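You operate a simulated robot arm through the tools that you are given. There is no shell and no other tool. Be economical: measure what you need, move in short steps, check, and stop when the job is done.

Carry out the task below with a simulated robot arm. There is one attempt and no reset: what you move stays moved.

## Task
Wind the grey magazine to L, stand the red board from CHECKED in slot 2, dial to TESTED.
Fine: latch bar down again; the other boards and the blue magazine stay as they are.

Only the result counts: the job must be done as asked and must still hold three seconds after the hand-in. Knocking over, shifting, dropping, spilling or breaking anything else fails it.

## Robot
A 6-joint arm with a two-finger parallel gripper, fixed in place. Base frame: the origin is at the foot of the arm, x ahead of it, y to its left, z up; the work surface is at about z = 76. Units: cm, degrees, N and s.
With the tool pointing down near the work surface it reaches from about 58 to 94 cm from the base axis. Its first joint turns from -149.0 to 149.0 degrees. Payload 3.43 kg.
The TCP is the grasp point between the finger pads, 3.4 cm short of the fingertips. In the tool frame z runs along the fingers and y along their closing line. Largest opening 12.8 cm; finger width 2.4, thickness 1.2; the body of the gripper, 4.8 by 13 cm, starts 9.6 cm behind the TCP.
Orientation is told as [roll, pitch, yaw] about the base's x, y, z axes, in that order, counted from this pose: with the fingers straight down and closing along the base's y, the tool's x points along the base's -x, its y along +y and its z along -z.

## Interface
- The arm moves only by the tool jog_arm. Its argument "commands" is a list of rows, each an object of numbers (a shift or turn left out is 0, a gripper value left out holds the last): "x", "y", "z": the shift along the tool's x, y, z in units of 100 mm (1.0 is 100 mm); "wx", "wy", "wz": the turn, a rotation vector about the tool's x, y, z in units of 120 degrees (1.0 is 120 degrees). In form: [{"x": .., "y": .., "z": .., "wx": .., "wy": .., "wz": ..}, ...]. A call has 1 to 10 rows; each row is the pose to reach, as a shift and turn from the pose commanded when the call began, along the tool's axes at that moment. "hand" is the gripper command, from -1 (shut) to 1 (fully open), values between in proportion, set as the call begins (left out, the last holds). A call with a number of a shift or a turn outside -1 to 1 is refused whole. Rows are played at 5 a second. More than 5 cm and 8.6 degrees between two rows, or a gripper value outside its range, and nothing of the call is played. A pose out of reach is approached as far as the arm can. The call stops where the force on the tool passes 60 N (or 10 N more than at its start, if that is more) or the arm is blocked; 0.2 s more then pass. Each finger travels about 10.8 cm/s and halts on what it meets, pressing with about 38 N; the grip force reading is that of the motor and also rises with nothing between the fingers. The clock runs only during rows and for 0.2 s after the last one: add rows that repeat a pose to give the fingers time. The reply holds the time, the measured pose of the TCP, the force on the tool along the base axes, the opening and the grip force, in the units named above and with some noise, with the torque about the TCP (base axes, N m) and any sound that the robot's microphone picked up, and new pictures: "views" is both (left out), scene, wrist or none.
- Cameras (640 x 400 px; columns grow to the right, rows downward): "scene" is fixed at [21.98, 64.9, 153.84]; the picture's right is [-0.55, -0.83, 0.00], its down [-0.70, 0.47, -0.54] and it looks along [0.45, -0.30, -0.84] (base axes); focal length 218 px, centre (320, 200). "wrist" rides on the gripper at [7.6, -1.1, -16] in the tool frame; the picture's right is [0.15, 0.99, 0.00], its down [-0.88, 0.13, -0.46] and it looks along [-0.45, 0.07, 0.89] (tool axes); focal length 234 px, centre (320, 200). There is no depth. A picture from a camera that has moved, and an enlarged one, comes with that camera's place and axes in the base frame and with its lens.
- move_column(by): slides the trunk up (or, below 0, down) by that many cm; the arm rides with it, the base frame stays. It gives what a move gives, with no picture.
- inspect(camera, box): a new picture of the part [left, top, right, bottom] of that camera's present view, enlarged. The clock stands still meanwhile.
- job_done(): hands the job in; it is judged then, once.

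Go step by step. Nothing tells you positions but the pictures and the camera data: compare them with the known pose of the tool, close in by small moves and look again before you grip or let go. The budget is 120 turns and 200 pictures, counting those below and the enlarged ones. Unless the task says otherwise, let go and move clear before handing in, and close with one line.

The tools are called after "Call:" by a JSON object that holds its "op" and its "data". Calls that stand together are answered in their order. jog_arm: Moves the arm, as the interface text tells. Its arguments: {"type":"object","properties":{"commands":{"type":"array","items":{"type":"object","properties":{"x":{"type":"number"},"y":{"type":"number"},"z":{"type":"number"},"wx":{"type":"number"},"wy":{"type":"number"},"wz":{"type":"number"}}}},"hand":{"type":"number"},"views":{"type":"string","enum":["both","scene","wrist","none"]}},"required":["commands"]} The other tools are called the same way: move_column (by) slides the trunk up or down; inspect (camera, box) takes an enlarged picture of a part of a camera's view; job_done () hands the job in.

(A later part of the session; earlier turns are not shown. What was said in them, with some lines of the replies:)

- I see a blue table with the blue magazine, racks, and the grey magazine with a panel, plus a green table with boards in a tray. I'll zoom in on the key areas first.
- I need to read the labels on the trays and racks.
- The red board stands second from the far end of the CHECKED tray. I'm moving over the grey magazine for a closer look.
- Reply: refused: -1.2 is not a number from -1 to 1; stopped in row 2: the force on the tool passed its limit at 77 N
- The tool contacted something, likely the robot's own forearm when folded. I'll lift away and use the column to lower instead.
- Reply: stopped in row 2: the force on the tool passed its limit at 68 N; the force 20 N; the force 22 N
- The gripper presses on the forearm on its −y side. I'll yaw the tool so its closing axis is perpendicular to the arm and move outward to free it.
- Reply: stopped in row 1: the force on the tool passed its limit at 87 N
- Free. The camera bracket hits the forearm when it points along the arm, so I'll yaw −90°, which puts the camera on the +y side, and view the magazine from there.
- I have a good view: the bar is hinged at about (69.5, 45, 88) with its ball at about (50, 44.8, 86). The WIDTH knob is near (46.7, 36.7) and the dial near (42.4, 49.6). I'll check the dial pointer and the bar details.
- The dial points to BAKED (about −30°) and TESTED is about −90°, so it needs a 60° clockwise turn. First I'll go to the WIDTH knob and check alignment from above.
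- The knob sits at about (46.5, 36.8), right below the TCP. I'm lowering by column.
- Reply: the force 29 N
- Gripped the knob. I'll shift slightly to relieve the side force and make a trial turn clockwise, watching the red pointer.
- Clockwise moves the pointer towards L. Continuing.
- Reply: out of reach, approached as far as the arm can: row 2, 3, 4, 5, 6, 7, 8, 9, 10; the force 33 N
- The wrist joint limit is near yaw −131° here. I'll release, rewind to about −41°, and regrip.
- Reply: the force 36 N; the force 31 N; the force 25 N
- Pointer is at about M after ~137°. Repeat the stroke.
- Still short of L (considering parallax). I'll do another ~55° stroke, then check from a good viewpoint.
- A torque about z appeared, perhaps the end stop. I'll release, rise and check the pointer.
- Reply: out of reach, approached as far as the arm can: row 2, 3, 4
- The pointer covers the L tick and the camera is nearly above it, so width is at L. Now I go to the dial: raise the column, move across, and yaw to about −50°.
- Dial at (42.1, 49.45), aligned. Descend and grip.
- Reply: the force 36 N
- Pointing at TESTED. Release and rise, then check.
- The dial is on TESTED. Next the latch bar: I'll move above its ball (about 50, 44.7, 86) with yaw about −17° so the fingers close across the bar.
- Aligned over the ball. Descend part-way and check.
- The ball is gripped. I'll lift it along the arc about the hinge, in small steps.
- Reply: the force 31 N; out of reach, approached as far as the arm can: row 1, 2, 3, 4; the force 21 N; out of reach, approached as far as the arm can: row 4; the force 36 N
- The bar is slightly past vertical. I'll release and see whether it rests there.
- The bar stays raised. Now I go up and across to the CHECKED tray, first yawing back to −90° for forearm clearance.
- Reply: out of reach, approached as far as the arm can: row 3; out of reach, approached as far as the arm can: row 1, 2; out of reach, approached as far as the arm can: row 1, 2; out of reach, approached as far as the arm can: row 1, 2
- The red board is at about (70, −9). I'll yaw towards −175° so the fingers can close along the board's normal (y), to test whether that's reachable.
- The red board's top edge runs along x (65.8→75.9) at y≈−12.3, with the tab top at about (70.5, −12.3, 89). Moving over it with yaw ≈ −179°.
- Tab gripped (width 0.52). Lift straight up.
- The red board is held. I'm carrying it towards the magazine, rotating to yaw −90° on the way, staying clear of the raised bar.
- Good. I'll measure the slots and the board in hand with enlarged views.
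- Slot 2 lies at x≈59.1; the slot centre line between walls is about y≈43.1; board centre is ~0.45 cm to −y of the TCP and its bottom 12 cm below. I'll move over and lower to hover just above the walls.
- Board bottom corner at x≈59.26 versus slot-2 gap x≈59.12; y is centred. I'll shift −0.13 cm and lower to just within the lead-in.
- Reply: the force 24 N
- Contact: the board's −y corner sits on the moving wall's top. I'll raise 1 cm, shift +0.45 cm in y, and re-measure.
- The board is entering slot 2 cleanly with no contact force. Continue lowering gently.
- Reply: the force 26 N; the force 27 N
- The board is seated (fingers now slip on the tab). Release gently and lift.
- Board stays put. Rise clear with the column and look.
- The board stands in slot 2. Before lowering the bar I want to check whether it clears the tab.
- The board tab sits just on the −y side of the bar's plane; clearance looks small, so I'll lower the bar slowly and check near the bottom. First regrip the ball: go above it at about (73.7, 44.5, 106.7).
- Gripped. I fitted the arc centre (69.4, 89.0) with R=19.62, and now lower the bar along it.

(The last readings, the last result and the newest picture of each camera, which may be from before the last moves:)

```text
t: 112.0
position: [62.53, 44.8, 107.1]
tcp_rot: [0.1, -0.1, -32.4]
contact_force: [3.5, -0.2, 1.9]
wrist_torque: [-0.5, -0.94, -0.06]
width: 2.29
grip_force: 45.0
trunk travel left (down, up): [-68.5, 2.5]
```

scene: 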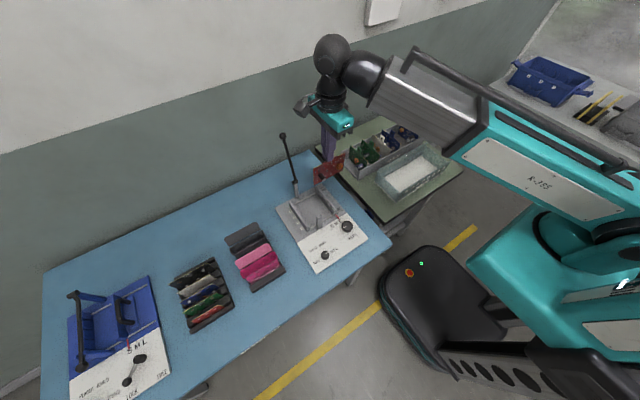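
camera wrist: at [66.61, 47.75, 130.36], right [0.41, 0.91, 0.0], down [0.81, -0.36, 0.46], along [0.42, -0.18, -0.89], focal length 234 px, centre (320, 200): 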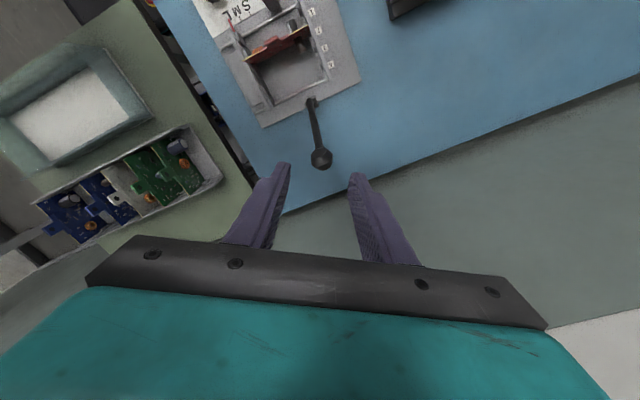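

Call:
{"op": "jog_arm", "data": {"commands": [{"x": 0.184, "y": -0.116, "z": 0.1, "wz": -0.02}, {"x": 0.357, "y": -0.225, "z": 0.225, "wz": -0.04}, {"x": 0.515, "y": -0.326, "z": 0.374, "wz": -0.06}, {"x": 0.657, "y": -0.415, "z": 0.545, "wz": -0.08}, {"x": 0.781, "y": -0.493, "z": 0.735, "wz": -0.1}, {"x": 0.87, "y": -0.549, "z": 0.911, "wz": -0.12}, {"x": 0.87, "y": -0.549, "z": 0.911, "wz": -0.12}], "views": "wrist"}}

Call:
{"op": "inspect", "data": {"camera": "scene", "box": [270, 150, 350, 240]}}

```text
t: 113.6
position: [52.45, 44.82, 98.14]
tcp_rot: [0.0, -0.3, -17.8]
contact_force: [5.9, 13.8, 1.9]
wrist_torque: [-0.16, -1.03, -0.11]
width: 2.28
grip_force: 45.0
trunk travel left (down, up): [-68.5, 2.5]
camera wrist: at [44.96, 46.13, 114.1], right [0.16, 0.99, 0.0], down [0.88, -0.15, 0.46], along [0.45, -0.07, -0.89], focal length 234 px, centre (320, 200)
```

wrist: 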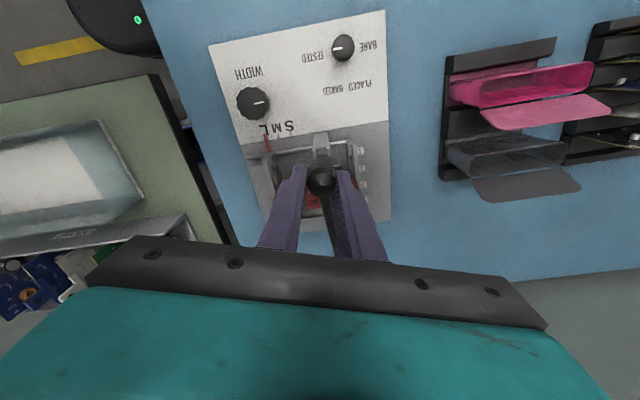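

```text
4.44 times, centred on (310, 195) of scene
camera zoom: at [21.98, 64.9, 153.84], right [-0.55, -0.83, 0.0], down [-0.7, 0.47, -0.54], along [0.45, -0.3, -0.84], focal length 969 px, centre (364, 222)
```

zoom: 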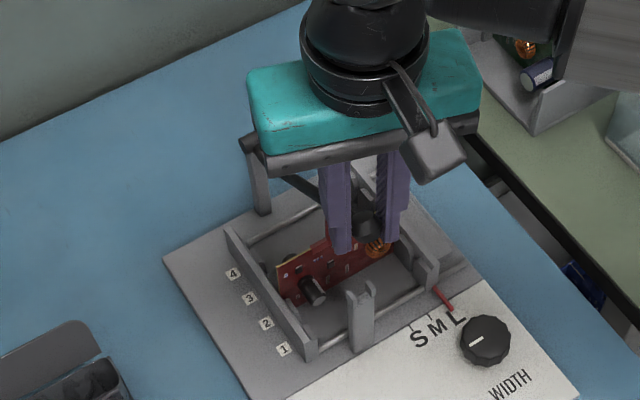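

Call:
{"op": "jog_arm", "data": {"commands": [{"x": 0.083, "y": -0.027, "z": 0.186}, {"x": 0.147, "y": -0.047, "z": 0.38}, {"x": 0.171, "y": -0.055, "z": 0.48}, {"x": 0.171, "y": -0.055, "z": 0.48}], "views": "none"}}

Call:
{"op": "inspect", "data": {"camera": "wrist", "box": [270, 110, 390, 250]}}

Call:
{"op": "inspect", "data": {"camera": "scene", "box": [290, 180, 350, 230]}}

```text
t: 114.6
position: [50.59, 44.77, 93.33]
tcp_rot: [0.2, -0.2, -17.9]
contact_force: [7.2, 19.7, 2.4]
wrist_torque: [-0.03, -1.0, -0.06]
width: 2.3
grip_force: 44.7
trunk travel left (down, up): [-68.5, 2.5]
```

```text
2.86 times, centred on (330, 180) of wrist
camera zoom: at [43.07, 46.13, 109.29], right [0.16, 0.99, 0.0], down [0.88, -0.15, 0.46], along [0.45, -0.07, -0.89], focal length 669 px, centre (291, 257)
```

zoom: 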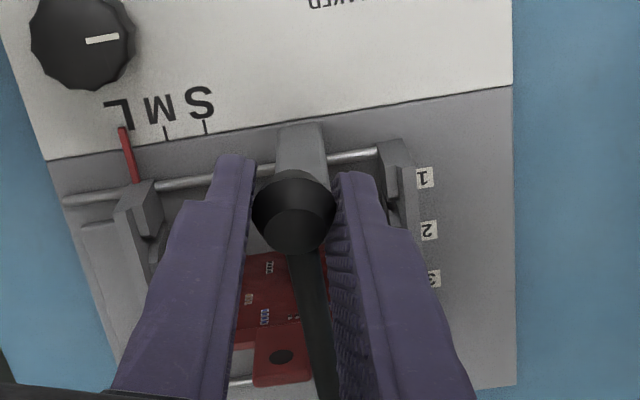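

```text
8.00 times, centred on (320, 205) of scene
camera zoom: at [21.98, 64.9, 153.84], right [-0.55, -0.83, 0.0], down [-0.7, 0.47, -0.54], along [0.45, -0.3, -0.84], focal length 1744 px, centre (320, 160)
```

zoom: 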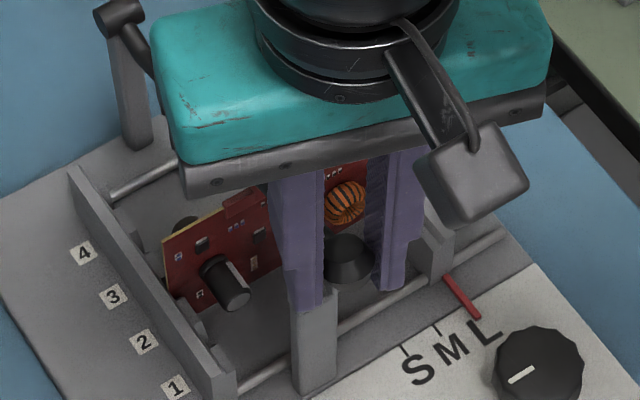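

The tab lies right beside the bar with very little clearance. The tool is also pulling the bar towards −y (Fy≈20 N), so I'll shift +0.3 cm in y and look again.

Call:
{"op": "jog_arm", "data": {"commands": [{"y": 0.015, "x": 0.005}, {"y": 0.029, "x": 0.009}, {"y": 0.029, "x": 0.009}], "views": "none"}}

Call:
{"op": "inspect", "data": {"camera": "wrist", "box": [290, 190, 350, 250]}}

```text
t: 115.4
position: [50.54, 44.82, 93.31]
tcp_rot: [-0.2, 0.0, -18.0]
contact_force: [5.9, -5.0, -3.8]
wrist_torque: [-0.07, 0.37, -0.02]
width: 2.25
grip_force: 45.2
trunk travel left (down, up): [-68.5, 2.5]
```

```text
6.67 times, centred on (320, 220) of wrist
camera zoom: at [43.14, 46.25, 109.34], right [0.17, 0.99, 0.0], down [0.88, -0.15, 0.46], along [0.45, -0.08, -0.89], focal length 1561 px, centre (320, 67)
```

zoom: 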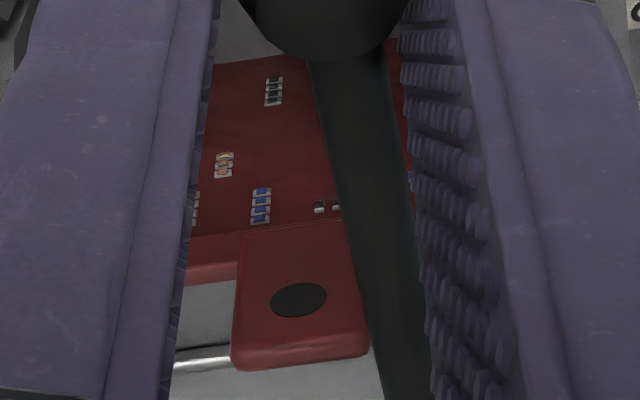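

With the shift the bar clears the tab. Continue lowering in small steps.

Call:
{"op": "jog_arm", "data": {"commands": [{"x": 0.018, "y": -0.006, "z": 0.09}, {"x": 0.03, "y": -0.009, "z": 0.168}, {"x": 0.04, "y": -0.012, "z": 0.25}, {"x": 0.045, "y": -0.014, "z": 0.338}], "views": "none"}}

Call:
{"op": "inspect", "data": {"camera": "wrist", "box": [270, 130, 370, 250]}}

```text
t: 116.4
position: [49.95, 44.94, 90.04]
tcp_rot: [0.1, -0.1, -17.9]
contact_force: [4.0, 1.3, 5.3]
wrist_torque: [-0.38, -1.22, 0.0]
width: 2.31
grip_force: 45.0
trunk travel left (down, up): [-68.5, 2.5]
```

```text
3.33 times, centred on (320, 190) of wrist
camera zoom: at [42.48, 46.2, 106.05], right [0.17, 0.99, 0.0], down [0.88, -0.15, 0.46], along [0.45, -0.07, -0.89], focal length 781 px, centre (320, 233)
```

zoom: 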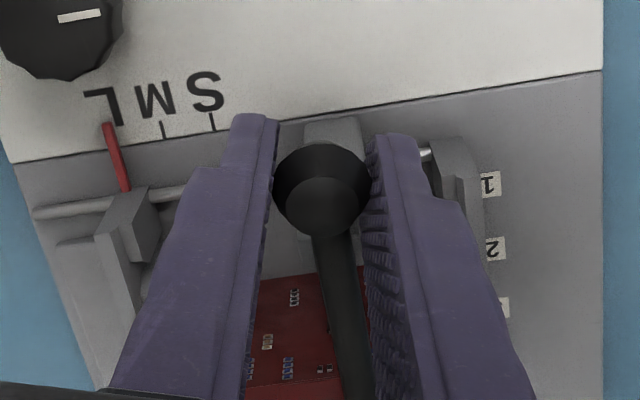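

Forces are low. Continue to the rest.

Call:
{"op": "jog_arm", "data": {"commands": [{"x": 0.002, "z": 0.06}, {"x": 0.003, "z": 0.12}, {"x": 0.003, "z": 0.18}, {"x": 0.0, "z": 0.24}, {"x": 0.0, "z": 0.24}], "views": "none"}}

Call:
{"op": "inspect", "data": {"camera": "wrist", "box": [270, 110, 370, 250]}}

Call:
{"op": "inspect", "data": {"camera": "scene", "box": [290, 180, 350, 230]}}

```text
t: 117.6
position: [49.92, 44.82, 87.55]
tcp_rot: [0.1, -0.2, -18.0]
contact_force: [3.8, 4.1, 4.9]
wrist_torque: [-0.23, -0.94, 0.0]
width: 2.28
grip_force: 44.9
trunk travel left (down, up): [-68.5, 2.5]
```

```text
2.86 times, centred on (320, 180) of wrist
camera zoom: at [42.43, 46.23, 103.5], right [0.17, 0.99, 0.0], down [0.88, -0.15, 0.46], along [0.45, -0.08, -0.89], focal length 669 px, centre (320, 257)
```

zoom: 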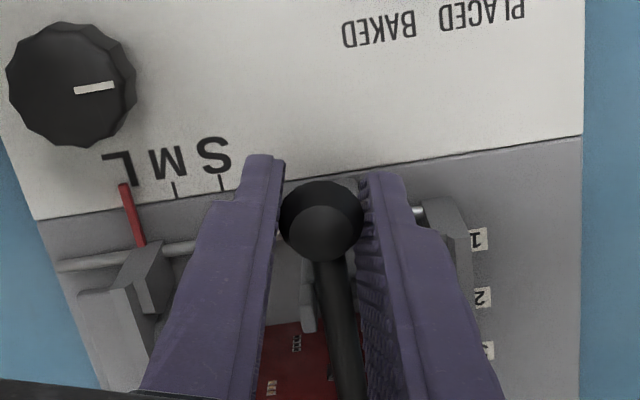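

```text
8.00 times, centred on (320, 205) of scene
camera zoom: at [21.98, 64.9, 153.84], right [-0.55, -0.83, 0.0], down [-0.7, 0.47, -0.54], along [0.45, -0.3, -0.84], focal length 1744 px, centre (320, 160)
```

zoom: 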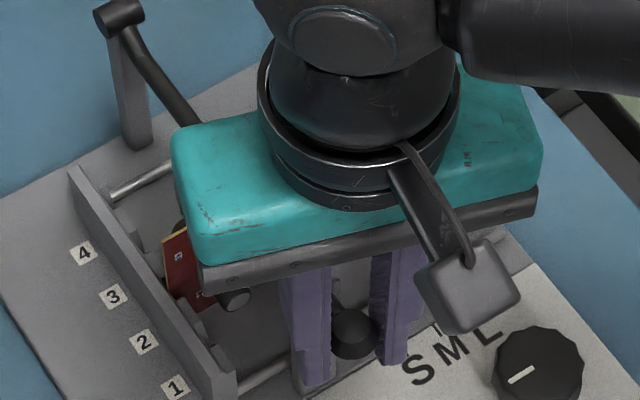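

Call:
{"op": "jog_arm", "data": {"commands": [{"z": 0.02}, {"z": 0.04}, {"z": 0.04}], "views": "none"}}

```text
t: 118.4
position: [49.91, 44.93, 87.18]
tcp_rot: [0.1, -0.2, -17.9]
contact_force: [0.1, 1.7, 5.9]
wrist_torque: [-0.19, -0.71, 0.01]
width: 2.31
grip_force: 45.7
trunk travel left (down, up): [-68.5, 2.5]
```

Call:
{"op": "jog_arm", "data": {"commands": [{"z": 0.02}, {"z": 0.04}, {"z": 0.06}, {"z": 0.06}], "views": "none"}}

```text
t: 119.4
position: [49.84, 45.04, 86.73]
tcp_rot: [0.2, -0.2, -17.9]
contact_force: [0.4, 6.3, 34.0]
wrist_torque: [0.1, 0.14, -0.01]
width: 2.29
grip_force: 44.8
trunk travel left (down, up): [-68.5, 2.5]
```

The bar is on its rest (34 N). Release and rise.

Call:
{"op": "jog_arm", "data": {"commands": [{"z": -0.03}, {"z": -0.03}, {"z": -0.03}, {"z": -0.03}], "hand": -0.25, "views": "none"}}

Call:
{"op": "jog_arm", "data": {"commands": [{"z": -0.3}, {"z": -0.6}, {"z": -1.0}, {"z": -1.0, "wz": 0.06}], "views": "none"}}

Call:
{"op": "jog_arm", "data": {"commands": [{"x": 0.1, "y": 0.3, "z": -0.2}, {"x": 0.2, "y": 0.7, "z": -0.4}, {"x": 0.3, "y": 0.95, "z": -0.5}, {"x": 0.3, "y": 0.95, "z": -0.5}]}}

Call:
{"op": "inspect", "data": {"camera": "scene", "box": [270, 160, 370, 260]}}

```text
t: 120.4
position: [50.07, 45.03, 86.92]
tcp_rot: [0.0, -0.2, -17.8]
contact_force: [-0.2, 0.2, 0.5]
wrist_torque: [0.0, -0.01, 0.02]
width: 4.8
grip_force: 0.1
trunk travel left (down, up): [-68.5, 2.5]
```

```text
t: 121.4
position: [50.2, 44.78, 97.06]
tcp_rot: [0.0, -0.1, -25.1]
contact_force: [0.5, -0.1, 0.1]
wrist_torque: [0.01, 0.01, 0.0]
width: 4.84
grip_force: 0.0
trunk travel left (down, up): [-68.5, 2.5]
```

```text
t: 122.4
position: [51.17, 54.74, 102.14]
tcp_rot: [0.1, -0.2, -25.0]
contact_force: [-0.3, 0.0, 0.0]
wrist_torque: [0.02, 0.0, -0.01]
width: 4.79
grip_force: 0.2
trunk travel left (down, up): [-68.5, 2.5]
camera wrist: at [44.02, 57.09, 118.11], right [0.29, 0.96, 0.0], down [0.85, -0.26, 0.46], along [0.44, -0.13, -0.89], focal length 234 px, centre (320, 200)
```

scene: 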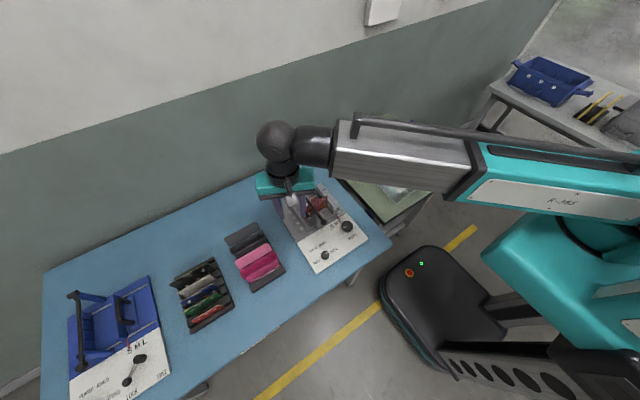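
wrist: 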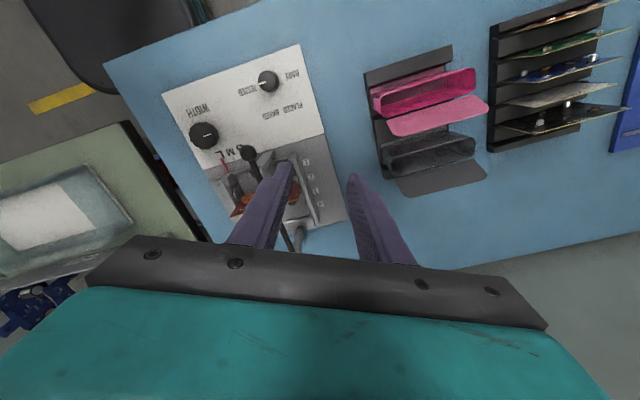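

```text
4.00 times, centred on (320, 210) of scene
camera zoom: at [21.98, 64.9, 153.84], right [-0.55, -0.83, 0.0], down [-0.7, 0.47, -0.54], along [0.45, -0.3, -0.84], focal length 872 px, centre (320, 160)
```

zoom: 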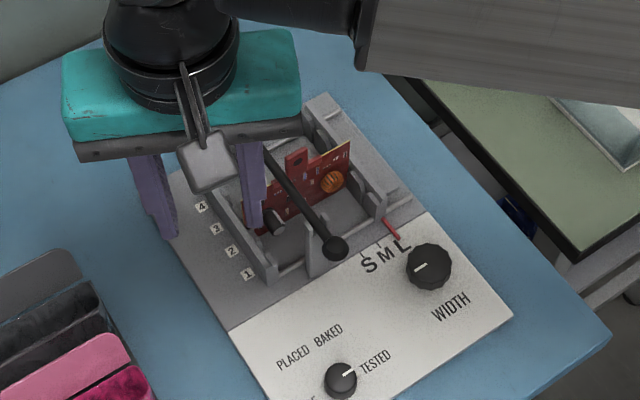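

The bar is down next to the tab. Move farther away and do final checks.

Call:
{"op": "jog_arm", "data": {"commands": [{"x": -0.1, "y": 0.3, "z": -0.3}, {"x": -0.3, "y": 0.6, "z": -0.6}, {"x": -0.5, "y": 0.9, "z": -0.9}, {"x": -0.5, "y": 0.9, "z": -0.9}], "views": "scene"}}

Call:
{"op": "inspect", "data": {"camera": "scene", "box": [280, 175, 360, 275]}}

Call:
{"op": "inspect", "data": {"camera": "wrist", "box": [130, 40, 330, 240]}}

Call:
{"op": "inspect", "data": {"camera": "scene", "box": [310, 190, 360, 230]}}

```text
t: 123.4
position: [59.45, 60.61, 110.86]
tcp_rot: [0.1, -0.2, -25.1]
contact_force: [0.7, -0.7, -0.2]
wrist_torque: [0.03, -0.01, 0.04]
width: 4.8
grip_force: 0.0
trunk travel left (down, up): [-68.5, 2.5]
```

scene: 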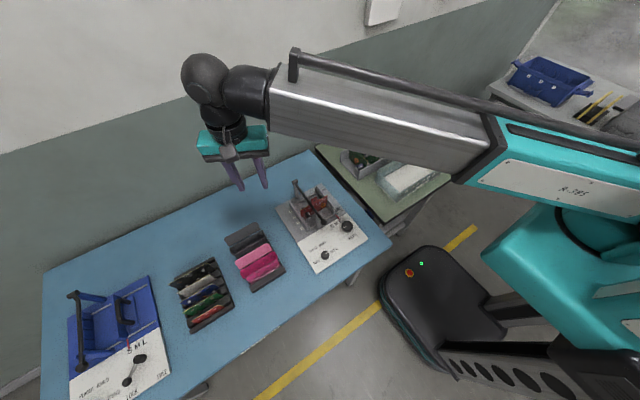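

```text
4.00 times, centred on (320, 225) of scene
camera zoom: at [21.98, 64.9, 153.84], right [-0.55, -0.83, 0.0], down [-0.7, 0.47, -0.54], along [0.45, -0.3, -0.84], focal length 872 px, centre (320, 100)
```

zoom: 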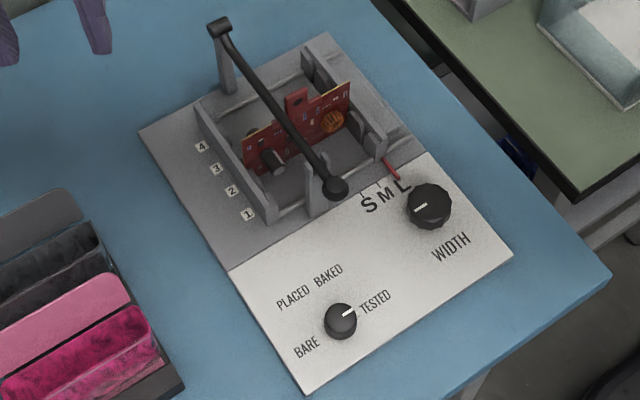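

```text
2.00 times, centred on (230, 140) of wrist
camera zoom: at [52.24, 63.0, 126.88], right [0.29, 0.96, 0.0], down [0.85, -0.26, 0.46], along [0.44, -0.13, -0.89], focal length 468 px, centre (500, 320)
```

zoom: 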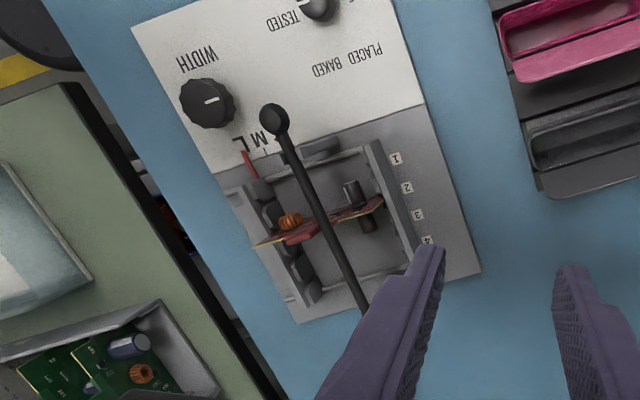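

```text
10.00 times, centred on (335, 210) of scene
camera zoom: at [21.98, 64.9, 153.84], right [-0.55, -0.83, 0.0], down [-0.7, 0.47, -0.54], along [0.45, -0.3, -0.84], focal length 2179 px, centre (170, 100)
```

zoom: 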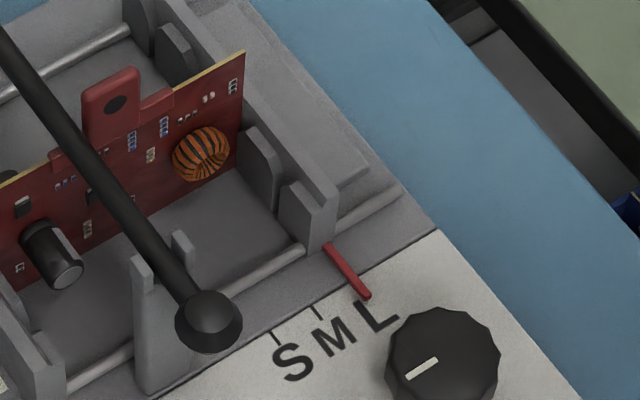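

Everything looks right; one last close look at the pointer on L and at the tray.

Call:
{"op": "inspect", "data": {"camera": "scene", "box": [332, 208, 352, 226]}}

Call:
{"op": "inspect", "data": {"camera": "wrist", "box": [230, 95, 280, 145]}}

```text
16.00 times, centred on (342, 217) of scene
camera zoom: at [21.98, 64.9, 153.84], right [-0.55, -0.83, 0.0], down [-0.7, 0.47, -0.54], along [0.45, -0.3, -0.84], focal length 3487 px, centre (-32, -72)
```

zoom: 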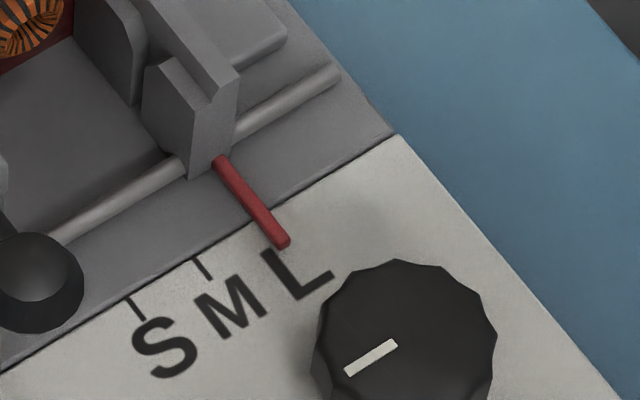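

```text
8.00 times, centred on (255, 120) of wrist
camera zoom: at [52.24, 63.0, 126.88], right [0.29, 0.96, 0.0], down [0.85, -0.26, 0.46], along [0.44, -0.13, -0.89], focal length 1873 px, centre (840, 840)
```

zoom: 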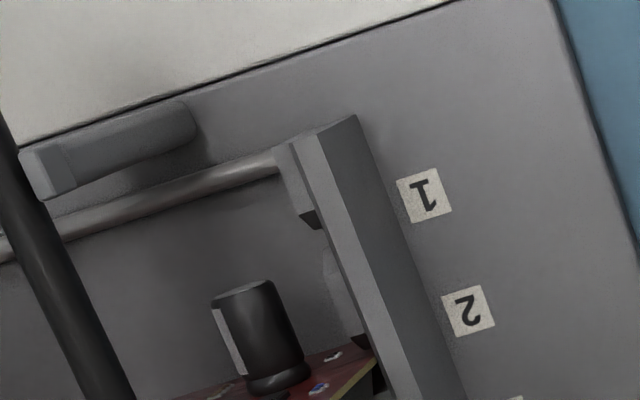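

The pointer lies along the L tick, the dial reads TESTED, the red board stands in slot 2, and the latch bar is down on its rest. The gripper is empty and clear.

Call:
{"op": "job_done", "data": {}}

```text
The job is handed in.
```

The job is handed in: the grey magazine is wound to L, the red board from CHECKED stands in slot 2, the dial is on TESTED, the latch bar is back down, and I did not touch the other boards or the blue magazine.
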